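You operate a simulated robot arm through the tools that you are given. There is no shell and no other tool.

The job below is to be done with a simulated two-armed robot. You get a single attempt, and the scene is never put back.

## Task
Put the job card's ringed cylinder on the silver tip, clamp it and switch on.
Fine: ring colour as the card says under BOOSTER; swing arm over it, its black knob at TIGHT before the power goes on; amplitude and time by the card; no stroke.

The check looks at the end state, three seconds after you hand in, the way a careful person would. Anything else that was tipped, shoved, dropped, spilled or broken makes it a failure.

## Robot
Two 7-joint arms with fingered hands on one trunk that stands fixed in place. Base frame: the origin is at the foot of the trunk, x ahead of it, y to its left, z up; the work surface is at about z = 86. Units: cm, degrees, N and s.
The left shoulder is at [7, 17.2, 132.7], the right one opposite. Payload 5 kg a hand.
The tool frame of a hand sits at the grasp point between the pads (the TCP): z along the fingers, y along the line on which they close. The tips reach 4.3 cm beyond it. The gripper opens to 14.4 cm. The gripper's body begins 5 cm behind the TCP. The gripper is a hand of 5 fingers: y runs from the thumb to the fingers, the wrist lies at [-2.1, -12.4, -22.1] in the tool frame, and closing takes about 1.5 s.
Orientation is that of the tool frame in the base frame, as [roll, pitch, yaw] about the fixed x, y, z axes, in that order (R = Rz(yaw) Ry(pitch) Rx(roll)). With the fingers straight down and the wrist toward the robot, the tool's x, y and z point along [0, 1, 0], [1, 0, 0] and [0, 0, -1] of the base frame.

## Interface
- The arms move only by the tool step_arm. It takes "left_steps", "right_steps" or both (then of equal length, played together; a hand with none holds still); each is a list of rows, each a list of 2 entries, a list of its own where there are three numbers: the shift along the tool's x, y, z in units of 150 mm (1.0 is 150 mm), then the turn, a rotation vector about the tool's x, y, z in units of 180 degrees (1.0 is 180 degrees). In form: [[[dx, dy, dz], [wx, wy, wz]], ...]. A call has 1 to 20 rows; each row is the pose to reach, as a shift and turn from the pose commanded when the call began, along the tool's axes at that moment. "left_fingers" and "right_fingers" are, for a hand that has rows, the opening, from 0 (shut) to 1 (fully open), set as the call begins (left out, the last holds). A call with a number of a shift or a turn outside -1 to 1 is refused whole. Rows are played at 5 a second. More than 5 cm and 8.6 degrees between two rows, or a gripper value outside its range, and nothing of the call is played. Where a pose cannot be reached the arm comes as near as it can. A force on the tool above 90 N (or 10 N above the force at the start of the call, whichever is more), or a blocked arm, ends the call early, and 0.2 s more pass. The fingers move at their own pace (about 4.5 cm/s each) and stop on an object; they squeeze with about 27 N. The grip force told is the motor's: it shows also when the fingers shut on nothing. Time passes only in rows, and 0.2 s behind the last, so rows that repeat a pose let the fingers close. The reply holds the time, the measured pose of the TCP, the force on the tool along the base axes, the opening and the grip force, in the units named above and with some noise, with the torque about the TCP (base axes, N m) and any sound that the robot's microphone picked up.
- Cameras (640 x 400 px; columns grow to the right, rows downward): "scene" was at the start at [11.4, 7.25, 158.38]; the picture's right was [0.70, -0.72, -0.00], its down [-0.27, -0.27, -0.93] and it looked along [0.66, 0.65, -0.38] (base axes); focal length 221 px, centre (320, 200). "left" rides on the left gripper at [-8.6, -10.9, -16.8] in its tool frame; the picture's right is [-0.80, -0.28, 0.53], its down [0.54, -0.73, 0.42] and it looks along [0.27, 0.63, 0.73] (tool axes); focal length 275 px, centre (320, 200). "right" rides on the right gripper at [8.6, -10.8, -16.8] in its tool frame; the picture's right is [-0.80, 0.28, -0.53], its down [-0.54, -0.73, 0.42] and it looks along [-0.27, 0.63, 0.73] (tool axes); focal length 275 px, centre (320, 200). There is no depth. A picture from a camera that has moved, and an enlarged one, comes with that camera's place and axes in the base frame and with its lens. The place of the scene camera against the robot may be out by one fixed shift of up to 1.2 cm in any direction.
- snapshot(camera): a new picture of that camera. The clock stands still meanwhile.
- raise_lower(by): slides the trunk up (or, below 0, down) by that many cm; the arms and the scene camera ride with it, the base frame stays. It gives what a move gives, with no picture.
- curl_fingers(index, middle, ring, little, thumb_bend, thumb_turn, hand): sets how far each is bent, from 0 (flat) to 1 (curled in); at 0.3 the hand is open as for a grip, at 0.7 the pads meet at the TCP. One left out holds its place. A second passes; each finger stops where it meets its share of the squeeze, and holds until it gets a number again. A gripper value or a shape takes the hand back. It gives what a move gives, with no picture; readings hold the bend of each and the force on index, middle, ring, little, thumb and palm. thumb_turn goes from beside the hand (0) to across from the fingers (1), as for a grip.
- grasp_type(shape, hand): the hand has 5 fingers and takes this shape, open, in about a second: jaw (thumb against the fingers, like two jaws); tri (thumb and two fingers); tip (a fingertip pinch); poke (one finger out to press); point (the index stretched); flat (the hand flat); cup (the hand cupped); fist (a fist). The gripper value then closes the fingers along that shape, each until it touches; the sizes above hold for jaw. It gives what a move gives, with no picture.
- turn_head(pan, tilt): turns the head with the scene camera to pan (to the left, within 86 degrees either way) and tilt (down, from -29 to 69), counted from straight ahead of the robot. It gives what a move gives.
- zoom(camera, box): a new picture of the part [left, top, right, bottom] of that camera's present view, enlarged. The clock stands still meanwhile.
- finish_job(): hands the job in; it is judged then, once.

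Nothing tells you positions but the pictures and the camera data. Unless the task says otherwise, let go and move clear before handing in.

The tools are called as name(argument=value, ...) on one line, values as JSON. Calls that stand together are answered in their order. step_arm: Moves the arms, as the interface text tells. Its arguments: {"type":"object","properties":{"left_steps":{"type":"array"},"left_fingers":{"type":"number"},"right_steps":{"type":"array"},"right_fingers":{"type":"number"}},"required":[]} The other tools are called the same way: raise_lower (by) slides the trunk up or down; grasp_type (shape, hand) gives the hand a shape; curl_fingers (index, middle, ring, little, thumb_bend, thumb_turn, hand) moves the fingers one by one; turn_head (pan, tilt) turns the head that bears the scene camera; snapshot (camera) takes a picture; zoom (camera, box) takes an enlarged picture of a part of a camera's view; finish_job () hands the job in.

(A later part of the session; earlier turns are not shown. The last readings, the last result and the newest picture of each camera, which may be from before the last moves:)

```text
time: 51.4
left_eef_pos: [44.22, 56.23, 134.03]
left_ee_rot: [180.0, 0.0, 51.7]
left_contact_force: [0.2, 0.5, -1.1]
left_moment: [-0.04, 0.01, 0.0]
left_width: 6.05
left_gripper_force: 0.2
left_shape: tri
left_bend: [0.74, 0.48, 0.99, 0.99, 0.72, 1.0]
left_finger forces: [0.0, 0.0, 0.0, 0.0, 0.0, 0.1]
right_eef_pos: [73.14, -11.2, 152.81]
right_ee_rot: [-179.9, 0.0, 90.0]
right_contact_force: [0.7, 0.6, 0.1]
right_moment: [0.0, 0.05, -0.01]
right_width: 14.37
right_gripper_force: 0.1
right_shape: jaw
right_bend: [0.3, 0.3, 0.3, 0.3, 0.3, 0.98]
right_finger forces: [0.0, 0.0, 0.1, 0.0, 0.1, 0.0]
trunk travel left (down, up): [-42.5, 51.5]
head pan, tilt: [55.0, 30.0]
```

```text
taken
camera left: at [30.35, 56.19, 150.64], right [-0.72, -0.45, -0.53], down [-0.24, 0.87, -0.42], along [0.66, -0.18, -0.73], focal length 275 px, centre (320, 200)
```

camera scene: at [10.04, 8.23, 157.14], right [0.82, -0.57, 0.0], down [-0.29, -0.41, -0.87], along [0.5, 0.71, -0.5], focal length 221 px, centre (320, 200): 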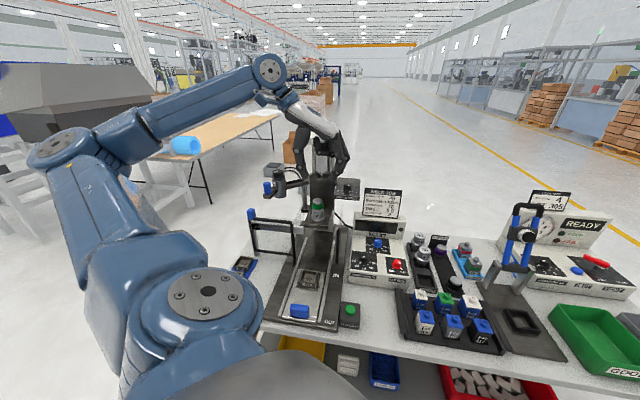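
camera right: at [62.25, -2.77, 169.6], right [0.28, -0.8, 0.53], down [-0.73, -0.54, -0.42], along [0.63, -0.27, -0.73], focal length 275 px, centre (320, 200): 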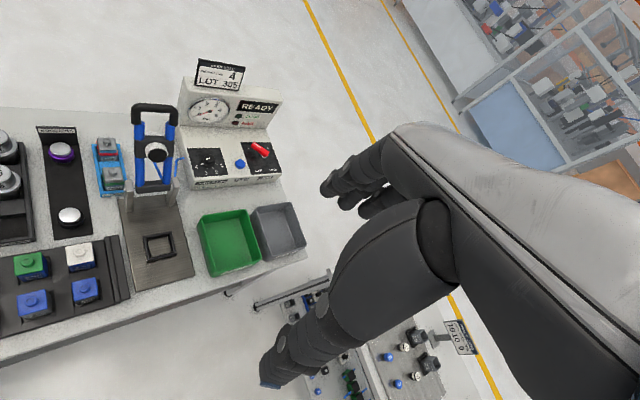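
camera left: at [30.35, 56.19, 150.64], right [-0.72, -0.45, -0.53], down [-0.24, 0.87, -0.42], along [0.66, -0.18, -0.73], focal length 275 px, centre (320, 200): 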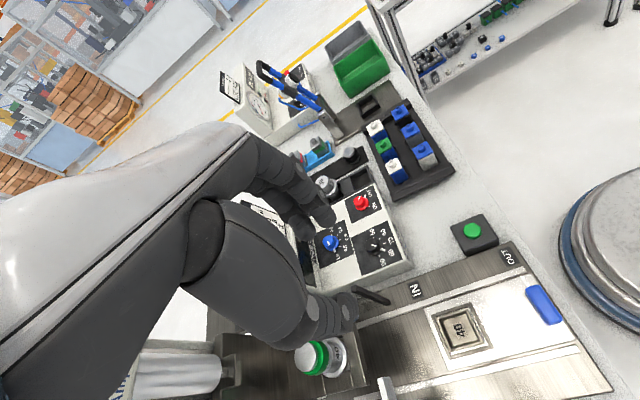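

Hand heading is now right for the handle. I'll move above the blue handle and look.

step_arm(left_steps=[[[0.12, -0.19, 0], [0, 0, 0]], [[0.25, -0.4, 0], [0, 0, 0]], [[0.38, -0.6, 0], [0, 0, 0]], [[0.5, -0.79, 0], [0, 0, 0]]])

step_arm(left_steps=[[[0.1, -0.17, 0], [0, 0, 0]], [[0.2, -0.34, 0], [0, 0, 0]], [[0.32, -0.52, 0], [0, 0, 0]], [[0.32, -0.52, 0], [0, 0, 0]]])

snapshot(camera="left")

zoom(camera="scene", box=[210, 110, 370, 210])

```text
time: 52.4
left_eef_pos: [39.38, 69.74, 133.97]
left_ee_rot: [179.9, 0.0, 52.0]
left_contact_force: [-0.4, 1.0, 0.5]
left_moment: [-0.01, -0.03, 0.0]
left_width: 6.04
left_gripper_force: 0.0
left_shape: tri
left_bend: [0.74, 0.48, 0.99, 0.99, 0.72, 1.0]
left_finger forces: [0.0, 0.0, 0.0, 0.0, 0.0, 0.1]
right_eef_pos: [72.84, -11.28, 153.02]
right_ee_rot: [179.9, -0.1, 90.0]
right_contact_force: [-1.0, 0.3, -0.4]
right_moment: [-0.05, 0.02, 0.01]
right_width: 14.36
right_gripper_force: 0.1
right_shape: jaw
right_bend: [0.3, 0.3, 0.3, 0.3, 0.3, 0.98]
right_finger forces: [0.1, 0.0, 0.0, 0.0, 0.0, 0.0]
trunk travel left (down, up): [-42.5, 51.5]
head pan, tilt: [55.0, 30.0]
```

```text
time: 53.4
left_eef_pos: [36.25, 77.96, 133.78]
left_ee_rot: [-180.0, 0.0, 51.9]
left_contact_force: [-0.6, -0.2, 0.5]
left_moment: [-0.01, -0.02, -0.01]
left_width: 6.04
left_gripper_force: 0.0
left_shape: tri
left_bend: [0.74, 0.48, 0.99, 0.99, 0.72, 1.0]
left_finger forces: [0.0, 0.0, 0.0, 0.0, 0.0, 0.0]
right_eef_pos: [72.99, -11.41, 152.83]
right_ee_rot: [179.9, 0.0, 90.1]
right_contact_force: [-0.2, 0.2, -1.0]
right_moment: [-0.03, -0.04, 0.0]
right_width: 14.37
right_gripper_force: 0.1
right_shape: jaw
right_bend: [0.3, 0.3, 0.3, 0.3, 0.3, 0.98]
right_finger forces: [0.0, 0.0, 0.0, 0.0, 0.0, 0.0]
trunk travel left (down, up): [-42.5, 51.5]
head pan, tilt: [55.0, 30.0]
```

```text
taken
camera left: at [22.4, 77.93, 150.5], right [-0.71, -0.45, -0.53], down [-0.24, 0.87, -0.42], along [0.66, -0.18, -0.73], focal length 275 px, centre (320, 200)
```

left: 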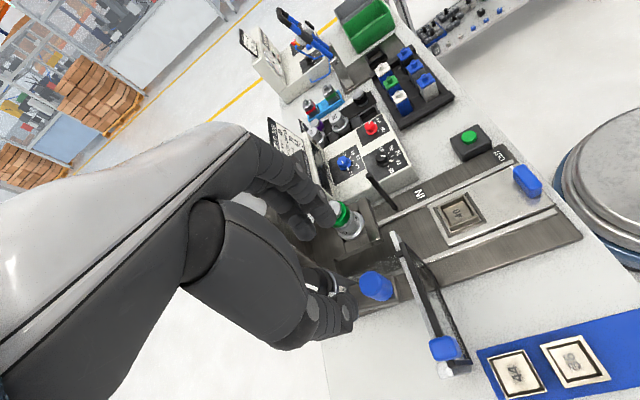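

```text
4.00 times, centred on (290, 160) of scene
camera zoom: at [9.95, 8.12, 157.16], right [0.82, -0.57, 0.0], down [-0.29, -0.41, -0.87], along [0.5, 0.71, -0.5], focal length 886 px, centre (440, 360)
```

zoom: 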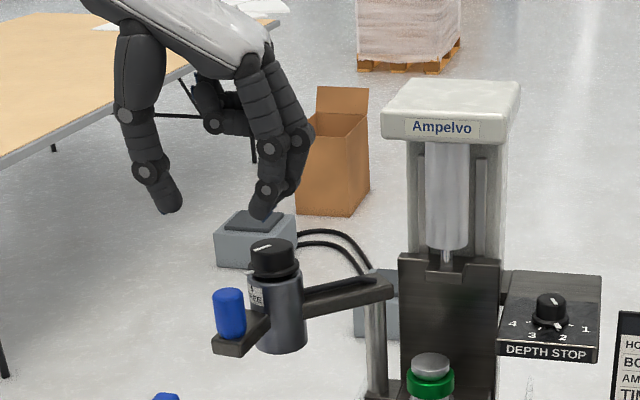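

zoom(camera="left", box=[310, 240, 438, 320])

zoom(camera="left", box=[250, 180, 410, 280])

```text
5.00 times, centred on (374, 280) of left
camera zoom: at [22.4, 77.93, 150.5], right [-0.71, -0.45, -0.53], down [-0.24, 0.87, -0.42], along [0.66, -0.18, -0.73], focal length 1376 px, centre (50, -200)
```

zoom: 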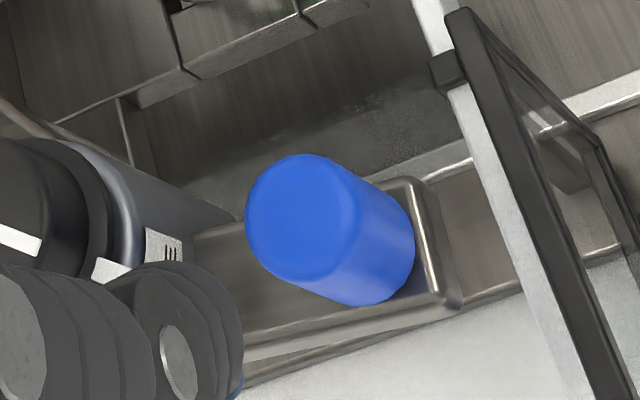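

```text
4.00 times, centred on (330, 230) of left
camera zoom: at [22.4, 77.93, 150.5], right [-0.71, -0.45, -0.53], down [-0.24, 0.87, -0.42], along [0.66, -0.18, -0.73], focal length 1101 px, centre (280, 80)
```

zoom: 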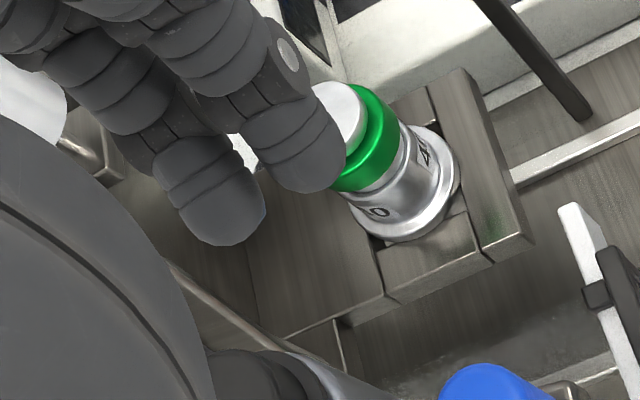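

Handle top is at ≈ [36.1, 78.07, 122]; beam top ≈ 118.2. I'll lower partway and check that the curled fingers clear the black knob beside it.

step_arm(left_steps=[[[0, -0.009, 0.2], [0, 0, 0]], [[0, -0.009, 0.4], [0, 0, 0]], [[0, -0.009, 0.5], [0, 0, 0]], [[0, -0.009, 0.5], [0, 0, 0]]])

zoom(camera="scene", box=[240, 140, 320, 190])

zoom(camera="left", box=[290, 220, 418, 300])

```text
time: 54.4
left_eef_pos: [36.12, 78.19, 126.52]
left_ee_rot: [180.0, 0.1, 52.0]
left_contact_force: [1.1, 0.6, 0.4]
left_moment: [0.02, -0.01, 0.02]
left_width: 6.03
left_gripper_force: 0.0
left_shape: tri
left_bend: [0.74, 0.48, 0.99, 0.99, 0.72, 1.0]
left_finger forces: [0.1, 0.0, 0.1, 0.1, 0.1, 0.0]
right_eef_pos: [72.95, -11.26, 152.98]
right_ee_rot: [-180.0, 0.0, 90.1]
right_contact_force: [0.6, -0.8, 0.1]
right_moment: [-0.03, -0.02, 0.0]
right_width: 14.36
right_gripper_force: 0.1
right_shape: jaw
right_bend: [0.3, 0.3, 0.3, 0.3, 0.3, 0.98]
right_finger forces: [0.0, 0.0, 0.1, 0.0, 0.1, 0.1]
trunk travel left (down, up): [-42.5, 51.5]
head pan, tilt: [55.0, 30.0]
```

```text
8.00 times, centred on (280, 165) of scene
camera zoom: at [9.94, 8.18, 157.15], right [0.82, -0.57, 0.0], down [-0.29, -0.41, -0.87], along [0.5, 0.71, -0.5], focal length 1771 px, centre (640, 480)
```

zoom: 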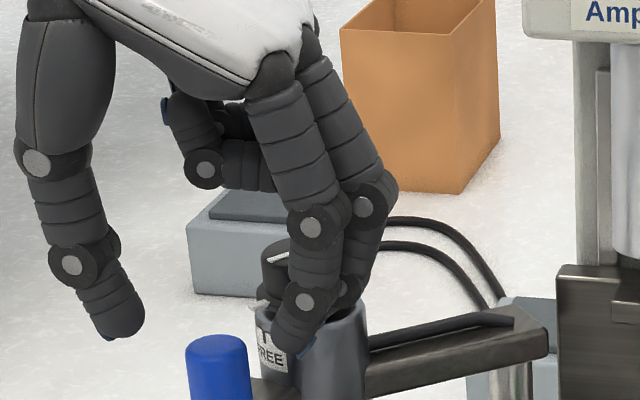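

```text
5.00 times, centred on (354, 260) of left
camera zoom: at [22.27, 78.13, 143.22], right [-0.71, -0.45, -0.53], down [-0.24, 0.87, -0.42], along [0.66, -0.18, -0.73], focal length 1376 px, centre (150, -100)
```

zoom: 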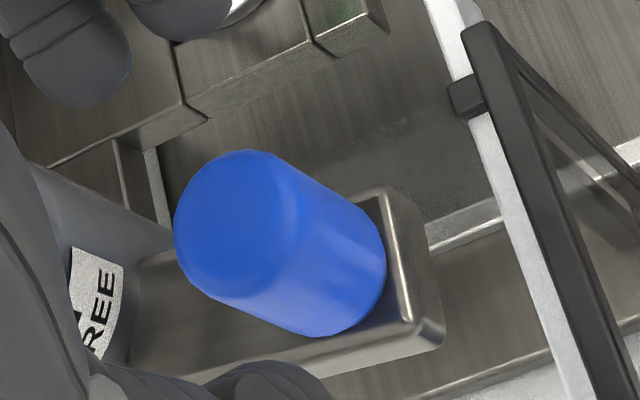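

step_arm(left_steps=[[[0, 0, 0.05], [0, 0, 0]], [[0, 0, 0.1], [0, 0, 0]], [[0, 0, 0.14], [0, 0, 0]], [[0, 0, 0.14], [0, 0, 0]]])

zoom(camera="scene", box=[240, 145, 320, 195])

snapshot(camera="left")

```text
time: 55.4
left_eef_pos: [36.15, 78.09, 124.32]
left_ee_rot: [-180.0, 0.0, 51.9]
left_contact_force: [0.5, -0.3, -0.6]
left_moment: [0.02, -0.02, 0.0]
left_width: 6.01
left_gripper_force: 0.1
left_shape: tri
left_bend: [0.74, 0.48, 0.99, 0.99, 0.72, 1.0]
left_finger forces: [0.1, 0.1, 0.1, 0.1, 0.1, 0.0]
right_eef_pos: [72.95, -11.39, 152.82]
right_ee_rot: [180.0, 0.0, 90.0]
right_contact_force: [-0.7, 0.2, 0.3]
right_moment: [-0.02, 0.03, 0.03]
right_width: 14.37
right_gripper_force: 0.0
right_shape: jaw
right_bend: [0.3, 0.3, 0.3, 0.3, 0.3, 0.98]
right_finger forces: [0.0, 0.1, 0.0, 0.1, 0.0, 0.0]
trunk travel left (down, up): [-42.5, 51.5]
head pan, tilt: [55.0, 30.0]
```

```text
8.00 times, centred on (280, 170) of scene
camera zoom: at [9.94, 8.16, 157.16], right [0.82, -0.57, 0.0], down [-0.29, -0.41, -0.87], along [0.5, 0.71, -0.5], focal length 1771 px, centre (640, 440)
```

zoom: 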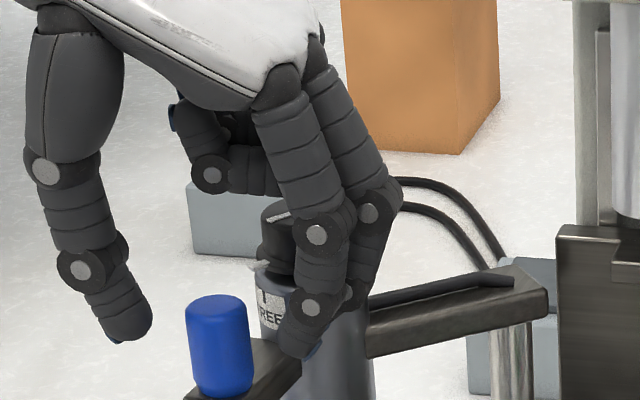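

```text
taken
camera left: at [22.25, 77.95, 141.11], right [-0.71, -0.45, -0.53], down [-0.24, 0.87, -0.42], along [0.66, -0.18, -0.73], focal length 275 px, centre (320, 200)
```

left: 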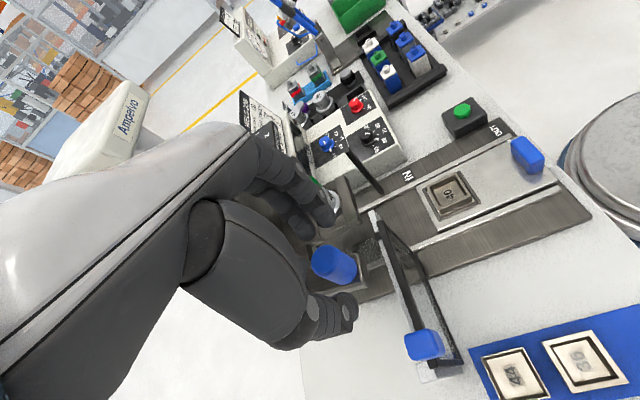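

step_arm(left_steps=[[[0, 0, 0.01], [0, 0, 0]], [[0, 0, 0.02], [0, 0, 0]], [[0, 0, 0.02], [0, 0, 0]], [[0, 0, 0.02], [0, 0, 0]], [[0, 0, 0.02], [0, 0, 0]], [[0, 0, 0.02], [0, 0, 0]], [[0, 0, 0.02], [0, 0, 0]]], left_fingers=0)

zoom(camera="scene", box=[240, 145, 320, 195])

zoom(camera="left", box=[270, 200, 430, 300])

```text
time: 57.0
left_eef_pos: [36.02, 78.05, 124.15]
left_ee_rot: [180.0, -0.1, 51.9]
left_contact_force: [-2.0, -1.6, -1.8]
left_moment: [-0.02, 0.05, -0.01]
left_width: 1.84
left_gripper_force: 27.1
left_shape: tri
left_bend: [0.72, 0.63, 1.0, 1.0, 0.74, 1.0]
left_finger forces: [10.9, 10.8, 0.0, 0.0, 24.0, 0.1]
right_eef_pos: [72.82, -11.35, 152.85]
right_ee_rot: [-180.0, -0.1, 89.9]
right_contact_force: [-0.5, -0.7, -0.9]
right_moment: [0.02, 0.0, 0.0]
right_width: 14.37
right_gripper_force: 0.0
right_shape: jaw
right_bend: [0.3, 0.3, 0.3, 0.3, 0.3, 0.98]
right_finger forces: [0.1, 0.0, 0.1, 0.1, 0.0, 0.0]
trunk travel left (down, up): [-42.5, 51.5]
head pan, tilt: [55.0, 30.0]
```

```text
8.00 times, centred on (280, 170) of scene
camera zoom: at [9.93, 8.2, 157.15], right [0.82, -0.57, 0.0], down [-0.29, -0.41, -0.87], along [0.5, 0.71, -0.5], focal length 1771 px, centre (640, 440)
```

zoom: 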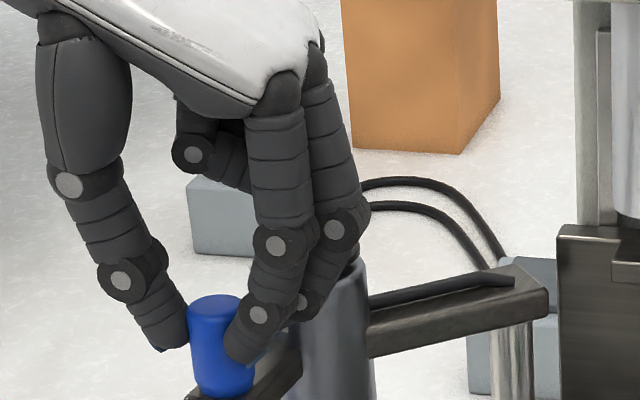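

```text
4.00 times, centred on (350, 250) of left
camera zoom: at [22.2, 77.96, 140.78], right [-0.71, -0.45, -0.53], down [-0.24, 0.87, -0.42], along [0.66, -0.18, -0.73], focal length 1101 px, centre (200, 0)
```

zoom: 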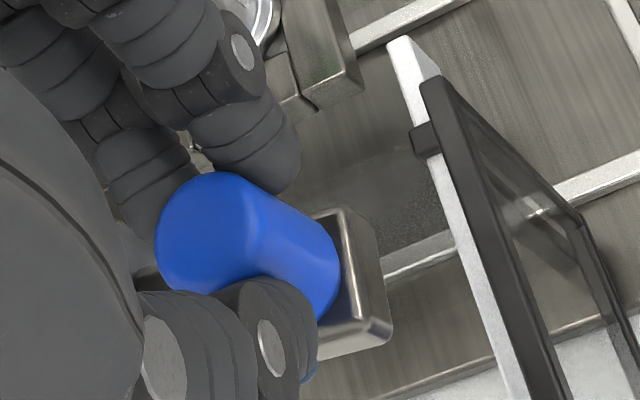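

The handle is gripped with 27 N. I'll swing it along its arc about the post, first 30°, watching the forces.

step_arm(left_steps=[[[-0.0403, 0.0431, 0], [0, 0, -0.0028]], [[-0.0782, 0.0882, 0], [0, 0, -0.0056]], [[-0.1138, 0.1351, 0], [0, 0, -0.0084]], [[-0.1467, 0.184, 0], [0, 0, -0.0112]], [[-0.1773, 0.2344, 0], [0, 0, -0.014]], [[-0.2051, 0.2864, 0], [0, 0, -0.0168]], [[-0.23, 0.3398, 0], [0, 0, -0.0196]], [[-0.2521, 0.3944, 0], [0, 0, -0.0224]], [[-0.2714, 0.4502, 0], [0, 0, -0.0252]], [[-0.2878, 0.5068, 0], [0, 0, -0.028]]])

zoom(camera="scene", box=[240, 140, 368, 220])

snapshot(camera="left")

```text
time: 59.2
left_eef_pos: [39.5, 70.23, 124.1]
left_ee_rot: [-179.9, 0.0, 57.0]
left_contact_force: [8.5, 8.4, -2.1]
left_moment: [0.28, -0.28, 0.32]
left_width: 1.82
left_gripper_force: 26.5
left_shape: tri
left_bend: [0.72, 0.65, 1.0, 1.0, 0.75, 0.99]
left_finger forces: [13.5, 19.9, 0.0, 0.0, 25.8, 0.0]
right_eef_pos: [73.11, -11.26, 152.76]
right_ee_rot: [180.0, 0.2, 90.0]
right_contact_force: [0.4, 0.4, 0.7]
right_moment: [0.01, -0.01, -0.02]
right_width: 14.38
right_gripper_force: 0.1
right_shape: jaw
right_bend: [0.3, 0.3, 0.3, 0.3, 0.3, 0.98]
right_finger forces: [0.0, 0.1, 0.0, 0.1, 0.0, 0.0]
trunk travel left (down, up): [-42.5, 51.5]
head pan, tilt: [55.0, 30.0]
```

```text
5.00 times, centred on (304, 180) of scene
camera zoom: at [10.11, 8.33, 157.13], right [0.82, -0.57, 0.0], down [-0.29, -0.41, -0.87], along [0.5, 0.71, -0.5], focal length 1107 px, centre (400, 300)
```

zoom: 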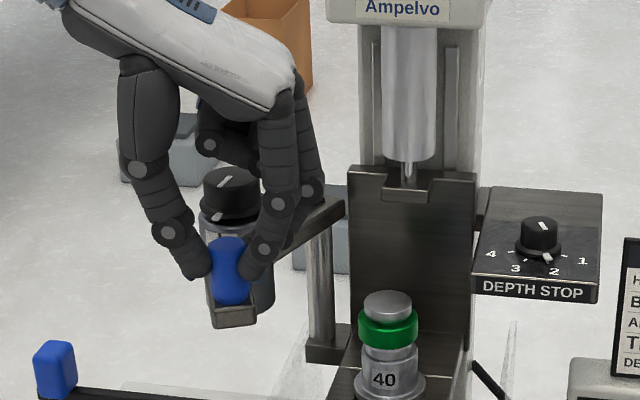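

```text
taken
camera left: at [25.8, 68.93, 140.78], right [-0.67, -0.51, -0.53], down [-0.31, 0.85, -0.42], along [0.67, -0.12, -0.73], focal length 275 px, centre (320, 200)
```

left: 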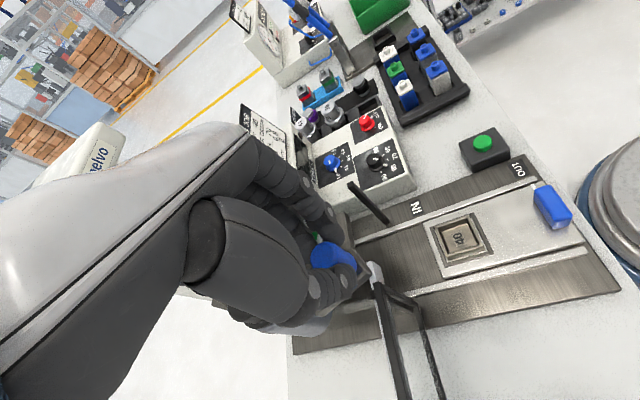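

The arm swings freely; a small inward pull tells me the true pivot is ≈ [52.3, 80.5]. I'll correct the arc and go another 30°.

step_arm(left_steps=[[[-0.0012, 0.0508, 0], [0, 0, -0.0028]], [[-0.015, 0.1067, 0], [0, 0, -0.0056]], [[-0.0255, 0.1628, 0], [0, 0, -0.0084]], [[-0.0328, 0.22, 0], [0, 0, -0.0112]], [[-0.0377, 0.2773, 0], [0, 0, -0.014]], [[-0.0397, 0.3342, 0], [0, 0, -0.0168]], [[-0.038, 0.3919, 0], [0, 0, -0.0196]], [[-0.0337, 0.4487, 0], [0, 0, -0.0224]], [[-0.0267, 0.5061, 0], [0, 0, -0.0252]], [[-0.0164, 0.5623, 0], [0, 0, -0.028]]])

zoom(camera="scene", box=[240, 140, 368, 220])

zoom(camera="left", box=[200, 140, 440, 290])

```text
time: 61.4
left_eef_pos: [46.41, 65.34, 124.07]
left_ee_rot: [-180.0, 0.1, 62.0]
left_contact_force: [-1.6, 0.4, -14.1]
left_moment: [0.17, -0.02, 0.33]
left_width: 1.7
left_gripper_force: 27.4
left_shape: tri
left_bend: [0.72, 0.72, 1.0, 1.0, 0.75, 0.96]
left_finger forces: [13.3, 17.6, 0.0, 0.0, 28.7, 0.1]
right_eef_pos: [73.16, -11.22, 152.8]
right_ee_rot: [-179.9, 0.2, 90.0]
right_contact_force: [0.1, -0.1, -0.1]
right_moment: [0.03, 0.01, 0.02]
right_width: 14.38
right_gripper_force: 0.0
right_shape: jaw
right_bend: [0.3, 0.3, 0.3, 0.3, 0.3, 0.98]
right_finger forces: [0.1, 0.0, 0.1, 0.1, 0.0, 0.0]
trunk travel left (down, up): [-42.5, 51.5]
head pan, tilt: [55.0, 30.0]
```

```text
5.00 times, centred on (304, 180) of scene
camera zoom: at [10.07, 8.3, 157.13], right [0.82, -0.57, 0.0], down [-0.29, -0.41, -0.87], along [0.5, 0.71, -0.5], focal length 1107 px, centre (400, 300)
```

zoom: 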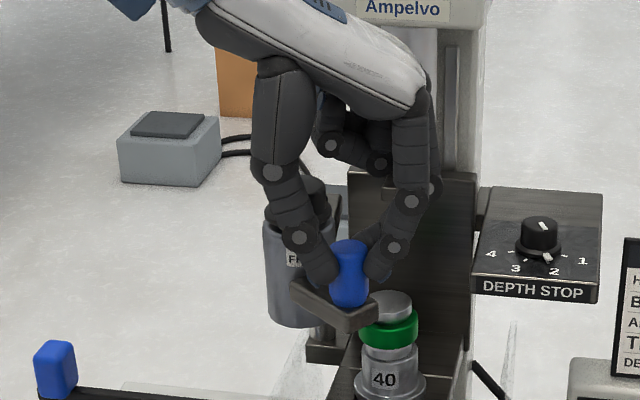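

```text
2.67 times, centred on (320, 215) of left
camera zoom: at [32.83, 62.8, 140.83], right [-0.63, -0.57, -0.53], down [-0.39, 0.82, -0.42], along [0.68, -0.06, -0.73], focal length 734 px, centre (320, 160)
```

zoom: 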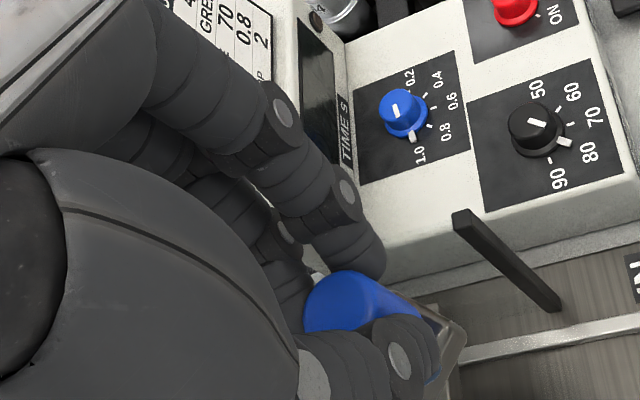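

There's a 14 N vertical load building up from the handle twisting in the grip. I'll relax the grip here and re-grip to clear it.

step_arm(left_steps=[[[0, 0, 0], [0, 0, 0]], [[0, 0, 0], [0, 0, 0]], [[0, 0, 0], [0, 0, 0]]], left_fingers=0.35)

zoom(camera="scene", box=[272, 150, 352, 200])

zoom(camera="left", box=[270, 200, 430, 300])

```text
time: 62.2
left_eef_pos: [46.31, 65.35, 124.27]
left_ee_rot: [-180.0, 0.0, 62.0]
left_contact_force: [0.0, 0.4, -0.8]
left_moment: [0.01, 0.0, 0.02]
left_width: 5.0
left_gripper_force: 0.1
left_shape: tri
left_bend: [0.74, 0.51, 0.99, 0.99, 0.73, 1.0]
left_finger forces: [0.0, 0.0, 0.0, 0.0, 0.0, 0.0]
right_eef_pos: [72.87, -11.36, 152.88]
right_ee_rot: [180.0, 0.0, 90.0]
right_contact_force: [0.4, 0.2, -0.2]
right_moment: [-0.03, -0.03, -0.03]
right_width: 14.4
right_gripper_force: 0.0
right_shape: jaw
right_bend: [0.3, 0.3, 0.3, 0.3, 0.3, 0.98]
right_finger forces: [0.1, 0.0, 0.0, 0.0, 0.1, 0.1]
trunk travel left (down, up): [-42.5, 51.5]
head pan, tilt: [55.0, 30.0]
```

```text
8.00 times, centred on (312, 175) of scene
camera zoom: at [9.97, 8.24, 157.15], right [0.82, -0.57, 0.0], down [-0.29, -0.41, -0.87], along [0.5, 0.71, -0.5], focal length 1771 px, centre (384, 400)
```

zoom: 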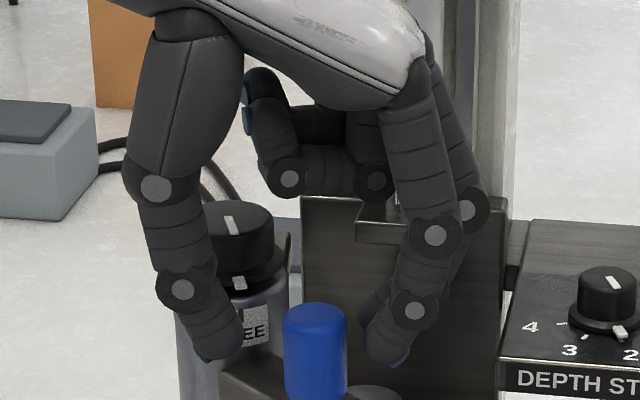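

```text
4.00 times, centred on (350, 250) of left
camera zoom: at [32.73, 62.77, 140.93], right [-0.62, -0.57, -0.53], down [-0.39, 0.82, -0.42], along [0.68, -0.06, -0.73], focal length 1101 px, centre (200, 0)
```

zoom: 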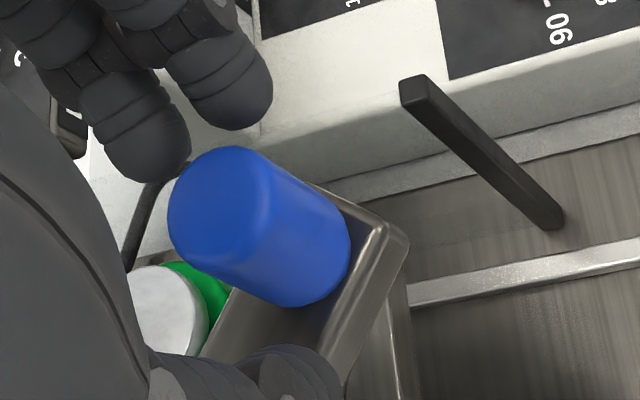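

The grip relaxed with no load and the arm stays put. I'll re-centre on the handle and close again.

step_arm(left_steps=[[[-0.012, 0.008, 0], [0, 0, 0]], [[-0.025, 0.015, 0], [0, 0, 0]], [[-0.025, 0.015, 0], [0, 0, 0]]])

step_arm(left_steps=[[[0, 0, 0], [0, 0, 0]], [[0, 0, 0], [0, 0, 0]], [[0, 0, 0], [0, 0, 0]], [[0, 0, 0], [0, 0, 0]], [[0, 0, 0], [0, 0, 0]], [[0, 0, 0], [0, 0, 0]]], left_fingers=0)

```text
time: 63.0
left_eef_pos: [46.4, 64.48, 124.14]
left_ee_rot: [180.0, 0.0, 62.1]
left_contact_force: [0.2, 0.6, -0.5]
left_moment: [0.03, 0.0, -0.01]
left_width: 4.99
left_gripper_force: 0.0
left_shape: tri
left_bend: [0.74, 0.51, 0.99, 0.99, 0.73, 1.0]
left_finger forces: [0.1, 0.1, 0.0, 0.1, 0.0, 0.1]
right_eef_pos: [73.0, -11.41, 152.82]
right_ee_rot: [179.9, -0.1, 90.0]
right_contact_force: [-0.7, -0.3, -0.1]
right_moment: [0.02, 0.0, -0.02]
right_width: 14.37
right_gripper_force: 0.2
right_shape: jaw
right_bend: [0.3, 0.3, 0.3, 0.3, 0.3, 0.98]
right_finger forces: [0.0, 0.0, 0.0, 0.0, 0.0, 0.0]
trunk travel left (down, up): [-42.5, 51.5]
head pan, tilt: [55.0, 30.0]
```

```text
time: 64.4
left_eef_pos: [46.33, 64.61, 124.03]
left_ee_rot: [-180.0, 0.0, 62.0]
left_contact_force: [-1.7, -0.3, -3.0]
left_moment: [-0.06, -0.04, -0.01]
left_width: 1.79
left_gripper_force: 27.5
left_shape: tri
left_bend: [0.72, 0.62, 1.0, 1.0, 0.74, 1.0]
left_finger forces: [10.5, 11.2, 0.0, 0.0, 23.3, 0.0]
right_eef_pos: [73.06, -11.31, 152.82]
right_ee_rot: [-179.9, -0.1, 90.0]
right_contact_force: [-0.5, -0.7, -0.3]
right_moment: [0.01, 0.02, 0.02]
right_width: 14.38
right_gripper_force: 0.0
right_shape: jaw
right_bend: [0.3, 0.3, 0.3, 0.3, 0.3, 0.98]
right_finger forces: [0.0, 0.1, 0.0, 0.1, 0.0, 0.1]
trunk travel left (down, up): [-42.5, 51.5]
head pan, tilt: [55.0, 30.0]
```

step_arm(left_steps=[[[0.0077, 0.0571, 0], [0, 0, -0.0056]], [[0.0187, 0.1146, 0], [0, 0, -0.0111]], [[0.032, 0.171, 0], [0, 0, -0.0167]], [[0.0483, 0.2272, 0], [0, 0, -0.0222]], [[0.0682, 0.2816, 0], [0, 0, -0.0278]], [[0.0901, 0.3356, 0], [0, 0, -0.0333]], [[0.1153, 0.3887, 0], [0, 0, -0.0389]], [[0.1431, 0.4396, 0], [0, 0, -0.0444]]])

zoom(camera="scene", box=[262, 140, 358, 200])

snapshot(camera="left")

```text
time: 66.2
left_eef_pos: [53.51, 63.53, 124.14]
left_ee_rot: [-180.0, 0.1, 70.1]
left_contact_force: [-0.5, -2.2, 0.8]
left_moment: [-0.06, 0.05, 0.22]
left_width: 1.77
left_gripper_force: 27.1
left_shape: tri
left_bend: [0.72, 0.64, 1.0, 1.0, 0.74, 1.0]
left_finger forces: [13.6, 11.3, 0.0, 0.0, 26.5, 0.0]
right_eef_pos: [72.93, -11.44, 153.0]
right_ee_rot: [-180.0, 0.0, 90.0]
right_contact_force: [-1.0, -1.1, 0.1]
right_moment: [0.0, 0.02, -0.01]
right_width: 14.4
right_gripper_force: 0.1
right_shape: jaw
right_bend: [0.3, 0.3, 0.3, 0.3, 0.3, 0.98]
right_finger forces: [0.1, 0.0, 0.0, 0.0, 0.1, 0.1]
trunk travel left (down, up): [-42.5, 51.5]
head pan, tilt: [55.0, 30.0]
```

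```text
6.67 times, centred on (310, 170) of scene
camera zoom: at [9.98, 8.12, 157.15], right [0.82, -0.57, 0.0], down [-0.29, -0.41, -0.87], along [0.5, 0.71, -0.5], focal length 1476 px, centre (387, 400)
```

zoom: 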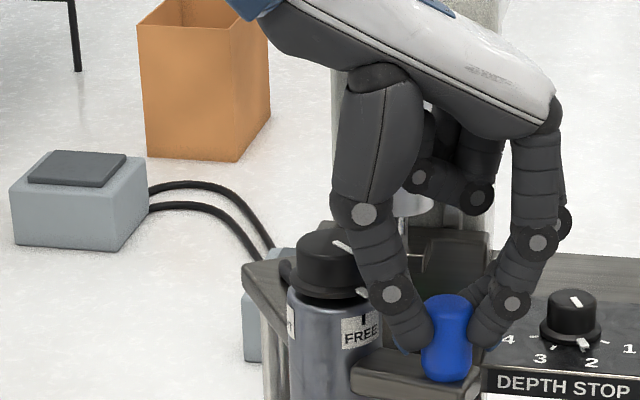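

```text
taken
camera left: at [40.33, 59.18, 140.8], right [-0.54, -0.65, -0.53], down [-0.5, 0.76, -0.42], along [0.68, 0.04, -0.73], focal length 275 px, centre (320, 200)
```

left: 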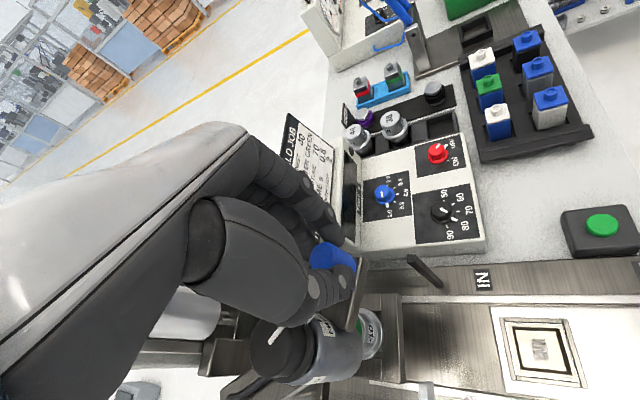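

Smooth so far, loads are small. I'll continue the last stretch until the cylinder is over the booster.

step_arm(left_steps=[[[0.0231, 0.054, 0], [0, 0, 0]], [[0.0489, 0.1057, 0], [0, 0, 0]], [[0.078, 0.1568, 0], [0, 0, 0]], [[0.078, 0.1568, 0], [0, 0, 0]]])

zoom(camera="scene", box=[270, 160, 366, 220])

zoom(camera="left", box=[220, 240, 460, 390])

```text
time: 67.2
left_eef_pos: [55.85, 63.71, 124.2]
left_ee_rot: [-180.0, 0.0, 70.0]
left_contact_force: [-4.3, 0.3, -2.7]
left_moment: [0.19, -0.05, 0.22]
left_width: 1.77
left_gripper_force: 26.8
left_shape: tri
left_bend: [0.72, 0.64, 1.0, 1.0, 0.74, 0.99]
left_finger forces: [12.6, 14.6, 0.0, 3.8, 27.6, 0.0]
right_eef_pos: [72.89, -11.39, 152.94]
right_ee_rot: [180.0, 0.0, 90.0]
right_contact_force: [-0.3, -0.3, -0.4]
right_moment: [-0.01, 0.0, -0.01]
right_width: 14.36
right_gripper_force: 0.1
right_shape: jaw
right_bend: [0.3, 0.3, 0.3, 0.3, 0.3, 0.98]
right_finger forces: [0.0, 0.1, 0.0, 0.0, 0.0, 0.0]
trunk travel left (down, up): [-42.5, 51.5]
head pan, tilt: [55.0, 30.0]
```

```text
6.67 times, centred on (318, 190) of scene
camera zoom: at [9.91, 8.16, 157.15], right [0.82, -0.57, 0.0], down [-0.29, -0.41, -0.87], along [0.5, 0.71, -0.5], focal length 1476 px, centre (333, 267)
```

zoom: 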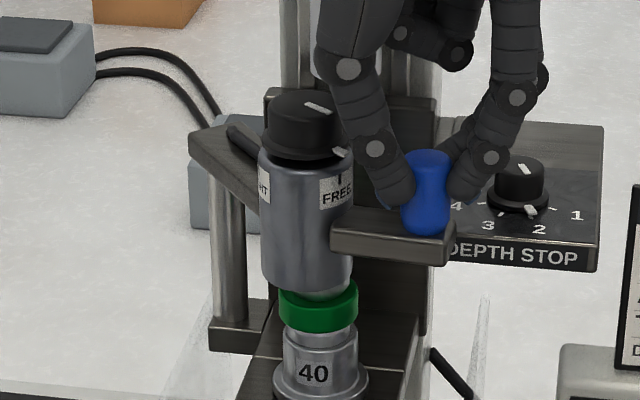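

```text
2.67 times, centred on (340, 315) of left
camera zoom: at [42.67, 59.44, 140.78], right [-0.54, -0.65, -0.53], down [-0.5, 0.76, -0.42], along [0.68, 0.04, -0.73], focal length 734 px, centre (267, -107)
```

zoom: 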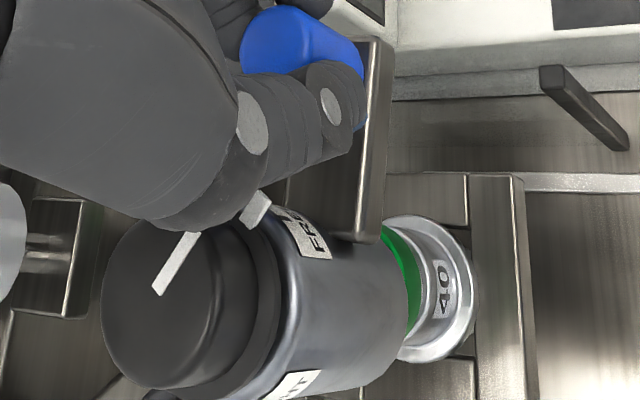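

The little finger reports a light touch (3.8 N). I'll look closely at what it is near before going on.

zoom(camera="scene", box=[300, 120, 380, 170])

zoom(camera="scene", box=[310, 150, 374, 190])

snapshot(camera="left")

```text
8.00 times, centred on (340, 145) of scene
camera zoom: at [9.91, 8.16, 157.15], right [0.82, -0.57, 0.0], down [-0.29, -0.41, -0.87], along [0.5, 0.71, -0.5], focal length 1771 px, centre (160, 640)
```

zoom: 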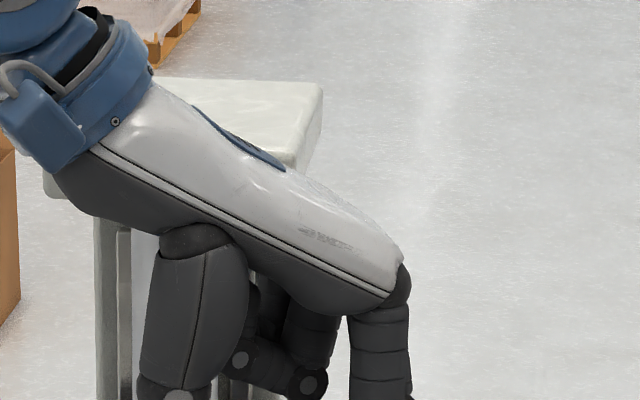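

```text
10.00 times, centred on (342, 170) of scene
camera zoom: at [9.91, 8.16, 157.15], right [0.82, -0.57, 0.0], down [-0.29, -0.41, -0.87], along [0.5, 0.71, -0.5], focal length 2214 px, centre (100, 500)
```

zoom: 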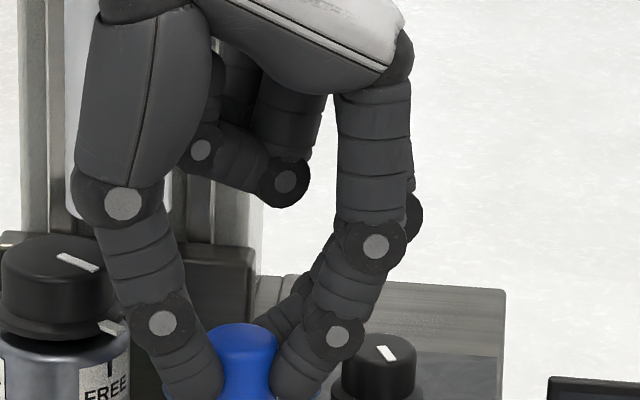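

```text
taken
camera left: at [42.67, 59.44, 140.78], right [-0.54, -0.65, -0.53], down [-0.5, 0.76, -0.42], along [0.68, 0.04, -0.73], focal length 275 px, centre (320, 200)
```

left: 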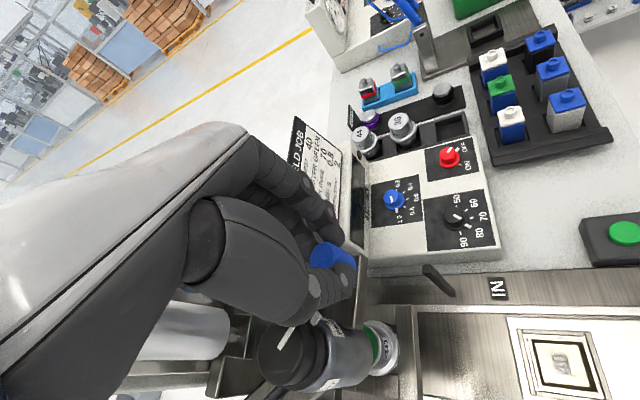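

Nothing solid lies near the curled little finger; it looks like a finger-to-finger touch. I'll go on in small moves to bring the cylinder centred over the booster.

step_arm(left_steps=[[[0.0156, 0.0245, 0], [0, 0, 0]], [[0.0312, 0.049, 0], [0, 0, 0]], [[0.0312, 0.049, 0], [0, 0, 0]]])

zoom(camera="scene", box=[280, 170, 360, 220])

zoom(camera="left", box=[220, 240, 460, 390])

```text
time: 68.0
left_eef_pos: [55.86, 63.8, 124.06]
left_ee_rot: [-179.7, 0.2, 69.9]
left_contact_force: [-62.3, -24.9, -36.1]
left_moment: [1.81, -4.32, 2.21]
left_width: 1.71
left_gripper_force: 27.5
left_shape: tri
left_bend: [0.72, 0.64, 1.0, 0.99, 0.74, 0.99]
left_finger forces: [10.0, 14.1, 0.1, 65.1, 24.8, 0.0]
right_eef_pos: [72.06, -11.48, 153.22]
right_ee_rot: [179.6, 0.0, 90.0]
right_contact_force: [0.1, 0.2, -0.1]
right_moment: [-0.01, 0.0, 0.02]
right_width: 14.36
right_gripper_force: 0.1
right_shape: jaw
right_bend: [0.3, 0.3, 0.3, 0.3, 0.3, 0.98]
right_finger forces: [0.1, 0.1, 0.0, 0.1, 0.0, 0.0]
trunk travel left (down, up): [-42.5, 51.5]
head pan, tilt: [55.0, 30.0]
```

```text
8.00 times, centred on (320, 195) of scene
camera zoom: at [8.99, 8.05, 157.17], right [0.82, -0.57, 0.0], down [-0.28, -0.41, -0.87], along [0.5, 0.71, -0.5], focal length 1771 px, centre (320, 240)
```

zoom: 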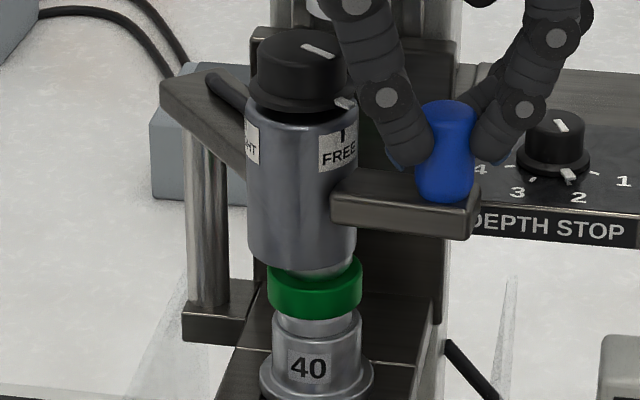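

```text
2.67 times, centred on (340, 315) of left
camera zoom: at [42.78, 59.45, 140.92], right [-0.54, -0.65, -0.53], down [-0.5, 0.76, -0.42], along [0.68, 0.04, -0.73], focal length 734 px, centre (267, -107)
```

zoom: 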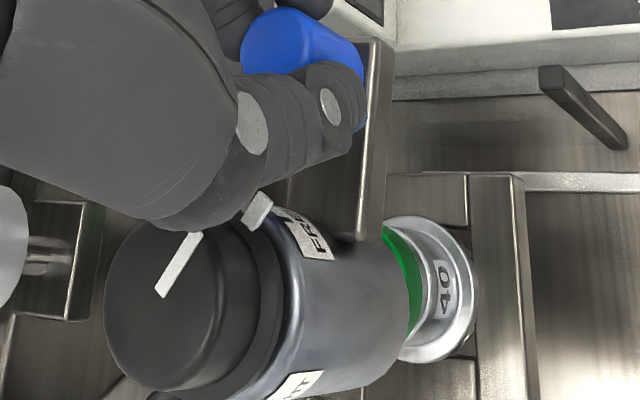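

The little finger is pressing on the press head, so I must stop. I'll back off a little, open the fingers and withdraw sideways away from the head.

step_arm(left_steps=[[[-0.0312, -0.049, 0], [0, 0, 0]], [[-0.05, -0.08, 0], [0, 0, 0]], [[-0.05, -0.08, 0], [0, 0, 0]]])

step_arm(left_steps=[[[0, 0, 0], [0, 0, 0]], [[0, 0, 0], [0, 0, 0]], [[0, 0, 0], [0, 0, 0]]], left_fingers=0.38)

zoom(camera="scene", box=[280, 170, 360, 220])

```text
time: 68.8
left_eef_pos: [55.37, 63.79, 124.22]
left_ee_rot: [180.0, 0.1, 70.1]
left_contact_force: [1.3, -7.7, -23.2]
left_moment: [-0.2, -0.17, -0.04]
left_width: 1.62
left_gripper_force: 27.1
left_shape: tri
left_bend: [0.72, 0.63, 1.0, 1.0, 0.74, 0.99]
left_finger forces: [15.0, 13.4, 0.0, 0.0, 21.3, 0.0]
right_eef_pos: [73.13, -11.24, 152.93]
right_ee_rot: [-180.0, 0.0, 90.1]
right_contact_force: [-1.1, 0.3, 0.5]
right_moment: [0.02, 0.02, -0.03]
right_width: 14.37
right_gripper_force: 0.1
right_shape: jaw
right_bend: [0.3, 0.3, 0.3, 0.3, 0.3, 0.98]
right_finger forces: [0.0, 0.0, 0.0, 0.0, 0.1, 0.0]
trunk travel left (down, up): [-42.5, 51.5]
head pan, tilt: [55.0, 30.0]
```

```text
time: 69.6
left_eef_pos: [55.29, 63.68, 124.43]
left_ee_rot: [-180.0, 0.0, 70.0]
left_contact_force: [0.7, 0.1, 1.2]
left_moment: [0.02, -0.03, -0.03]
left_width: 5.47
left_gripper_force: 0.0
left_shape: tri
left_bend: [0.74, 0.5, 0.99, 0.99, 0.73, 1.0]
left_finger forces: [0.1, 0.7, 0.0, 0.0, 0.0, 0.1]
right_eef_pos: [73.04, -11.31, 152.85]
right_ee_rot: [179.9, 0.0, 90.0]
right_contact_force: [0.7, -0.1, -0.7]
right_moment: [0.02, 0.02, 0.0]
right_width: 14.39
right_gripper_force: 0.0
right_shape: jaw
right_bend: [0.3, 0.3, 0.3, 0.3, 0.3, 0.98]
right_finger forces: [0.0, 0.1, 0.0, 0.1, 0.1, 0.0]
trunk travel left (down, up): [-42.5, 51.5]
head pan, tilt: [55.0, 30.0]
```

```text
8.00 times, centred on (320, 195) of scene
camera zoom: at [10.02, 8.19, 157.16], right [0.82, -0.57, 0.0], down [-0.29, -0.41, -0.87], along [0.5, 0.71, -0.5], focal length 1771 px, centre (320, 240)
```

zoom: 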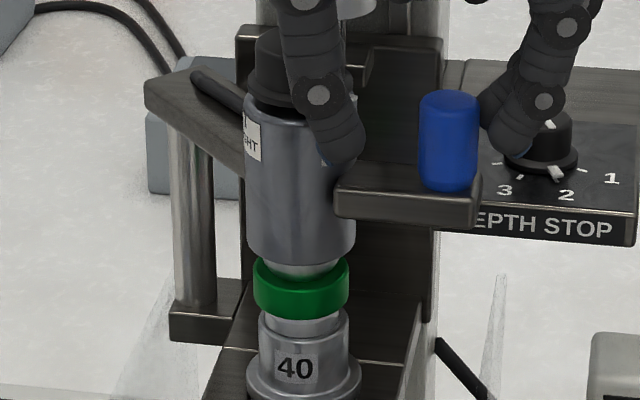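

The contact is cleared, and the cylinder already looks nearly over the booster. I'll slide the hand out sideways and then up to inspect the alignment.

step_arm(left_steps=[[[-0.1, 0, 0], [0, 0, 0]], [[-0.2, 0, 0], [0, 0, 0]], [[-0.32, 0, 0], [0, 0, 0]], [[-0.4, 0, -0.1], [0, 0, 0]], [[-0.45, -0.1, -0.35], [0, 0, 0]], [[-0.5, -0.2, -0.6], [0, 0, 0]], [[-0.55, -0.3, -0.8], [0, 0, 0]]])

zoom(camera="scene", box=[270, 160, 366, 220])

snapshot(camera="left")

```text
time: 71.2
left_eef_pos: [48.25, 57.61, 136.01]
left_ee_rot: [-180.0, 0.0, 70.0]
left_contact_force: [-0.4, -0.2, 1.0]
left_moment: [-0.02, -0.02, 0.02]
left_width: 5.43
left_gripper_force: 0.0
left_shape: tri
left_bend: [0.74, 0.5, 0.99, 0.99, 0.73, 1.0]
left_finger forces: [0.0, 0.0, 0.0, 0.1, 0.0, 0.0]
right_eef_pos: [72.94, -11.41, 152.92]
right_ee_rot: [-180.0, -0.1, 90.0]
right_contact_force: [0.0, 0.3, 0.8]
right_moment: [-0.01, 0.0, 0.02]
right_width: 14.37
right_gripper_force: 0.0
right_shape: jaw
right_bend: [0.3, 0.3, 0.3, 0.3, 0.3, 0.98]
right_finger forces: [0.0, 0.0, 0.0, 0.0, 0.0, 0.0]
trunk travel left (down, up): [-42.5, 51.5]
head pan, tilt: [55.0, 30.0]
```

```text
6.67 times, centred on (318, 190) of scene
camera zoom: at [9.87, 8.11, 157.16], right [0.82, -0.57, 0.0], down [-0.29, -0.41, -0.87], along [0.5, 0.71, -0.5], focal length 1476 px, centre (333, 267)
```

zoom: 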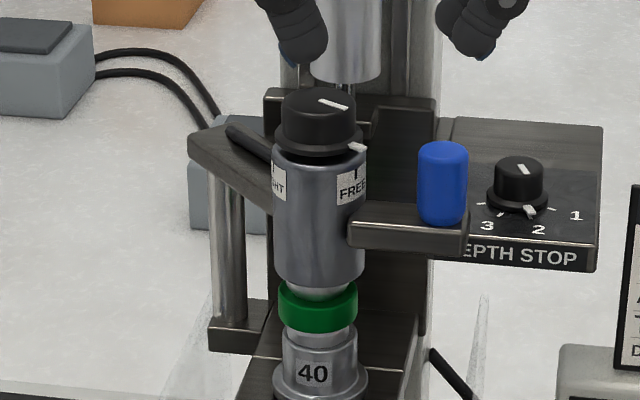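

```text
taken
camera left: at [35.12, 53.22, 152.72], right [-0.54, -0.65, -0.53], down [-0.5, 0.76, -0.42], along [0.68, 0.04, -0.73], focal length 275 px, centre (320, 200)
```

left: 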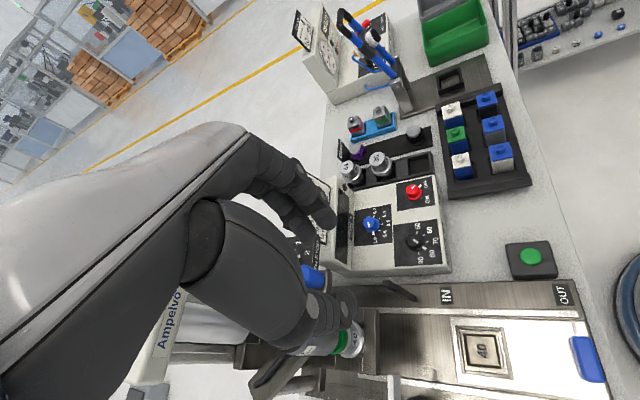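

The cylinder sits right over the booster (lateral offset under 1 mm in view), nothing is disturbed. Next is the black knob: from FREE it must turn clockwise roughly 120° to TIGHT, so I'll raise the trunk 10 cm for reach and turn the hand to a starting heading of about 122°.

raise_lower(by=10)

step_arm(left_steps=[[[0, 0, 0], [0, 0, -0.0438]], [[0, 0, 0], [0, 0, -0.0877]], [[0, 0, 0], [0, 0, -0.1315]], [[0, 0, 0], [0, 0, -0.1753]], [[0, 0, 0], [0, 0, -0.2192]], [[0, 0, 0], [0, 0, -0.263]], [[0, 0, 0], [0, 0, -0.3068]], [[0, 0, 0], [0, 0, -0.3507]], [[0, 0, 0], [0, 0, -0.3945]], [[0, 0, 0], [0, 0, -0.4383]], [[0, 0, 0], [0, 0, -0.4822]], [[0, 0, 0], [0, 0, -0.526]], [[0, 0, 0], [0, 0, -0.5698]], [[0, 0, 0], [0, 0, -0.6137]], [[0, 0, 0], [0, 0, -0.6575]], [[0, 0, 0], [0, 0, -0.7013]], [[0, 0, 0], [0, 0, -0.7452]], [[0, 0, 0], [0, 0, -0.789]]])

snapshot(camera="left")

snapshot(camera="scene")

```text
time: 72.5
left_eef_pos: [48.22, 57.6, 145.98]
left_ee_rot: [-180.0, 0.1, 70.0]
left_contact_force: [-0.8, 0.0, -0.3]
left_moment: [-0.02, -0.03, 0.02]
left_width: 5.43
left_gripper_force: 0.2
left_shape: tri
left_bend: [0.74, 0.5, 0.99, 0.99, 0.73, 1.0]
left_finger forces: [0.0, 0.0, 0.0, 0.0, 0.0, 0.1]
right_eef_pos: [73.02, -11.42, 162.77]
right_ee_rot: [-180.0, 0.0, 90.1]
right_contact_force: [0.6, 0.0, 0.1]
right_moment: [0.02, 0.03, -0.01]
right_width: 14.37
right_gripper_force: 0.1
right_shape: jaw
right_bend: [0.3, 0.3, 0.3, 0.3, 0.3, 0.98]
right_finger forces: [0.0, 0.0, 0.1, 0.0, 0.0, 0.1]
trunk travel left (down, up): [-52.5, 41.5]
head pan, tilt: [55.0, 30.0]
```

```text
time: 76.3
left_eef_pos: [48.41, 57.49, 145.92]
left_ee_rot: [179.9, 0.0, -147.9]
left_contact_force: [-0.3, -0.5, 0.4]
left_moment: [0.03, 0.02, -0.03]
left_width: 5.45
left_gripper_force: 0.0
left_shape: tri
left_bend: [0.74, 0.5, 0.99, 0.99, 0.73, 1.0]
left_finger forces: [0.0, 0.0, 0.0, 0.0, 0.1, 0.1]
right_eef_pos: [73.07, -11.47, 162.83]
right_ee_rot: [-179.9, 0.0, 89.9]
right_contact_force: [0.7, -0.1, -0.6]
right_moment: [0.03, -0.01, 0.0]
right_width: 14.37
right_gripper_force: 0.1
right_shape: jaw
right_bend: [0.3, 0.3, 0.3, 0.3, 0.3, 0.98]
right_finger forces: [0.0, 0.1, 0.0, 0.0, 0.0, 0.1]
trunk travel left (down, up): [-52.5, 41.5]
head pan, tilt: [55.0, 30.0]
```

```text
taken
camera left: at [61.58, 52.89, 162.63], right [0.82, 0.18, -0.53], down [-0.07, -0.9, -0.42], along [-0.56, 0.39, -0.73], focal length 275 px, centre (320, 200)
```

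left: 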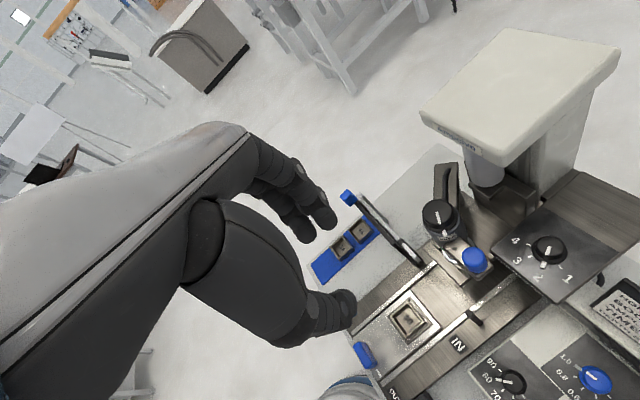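

```text
taken
camera scene: at [10.06, 8.1, 167.15], right [0.82, -0.57, 0.0], down [-0.29, -0.41, -0.87], along [0.5, 0.71, -0.5], focal length 221 px, centre (320, 200)
```

scene: 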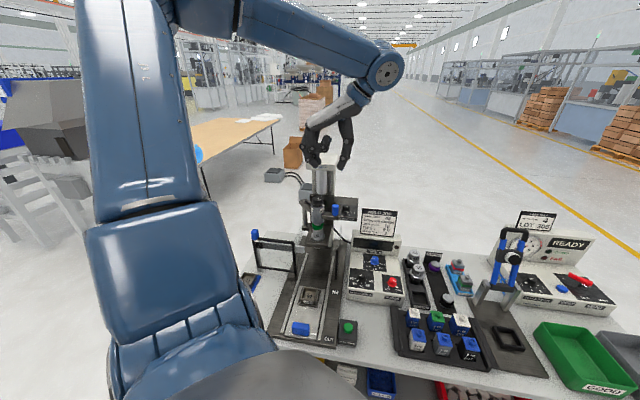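

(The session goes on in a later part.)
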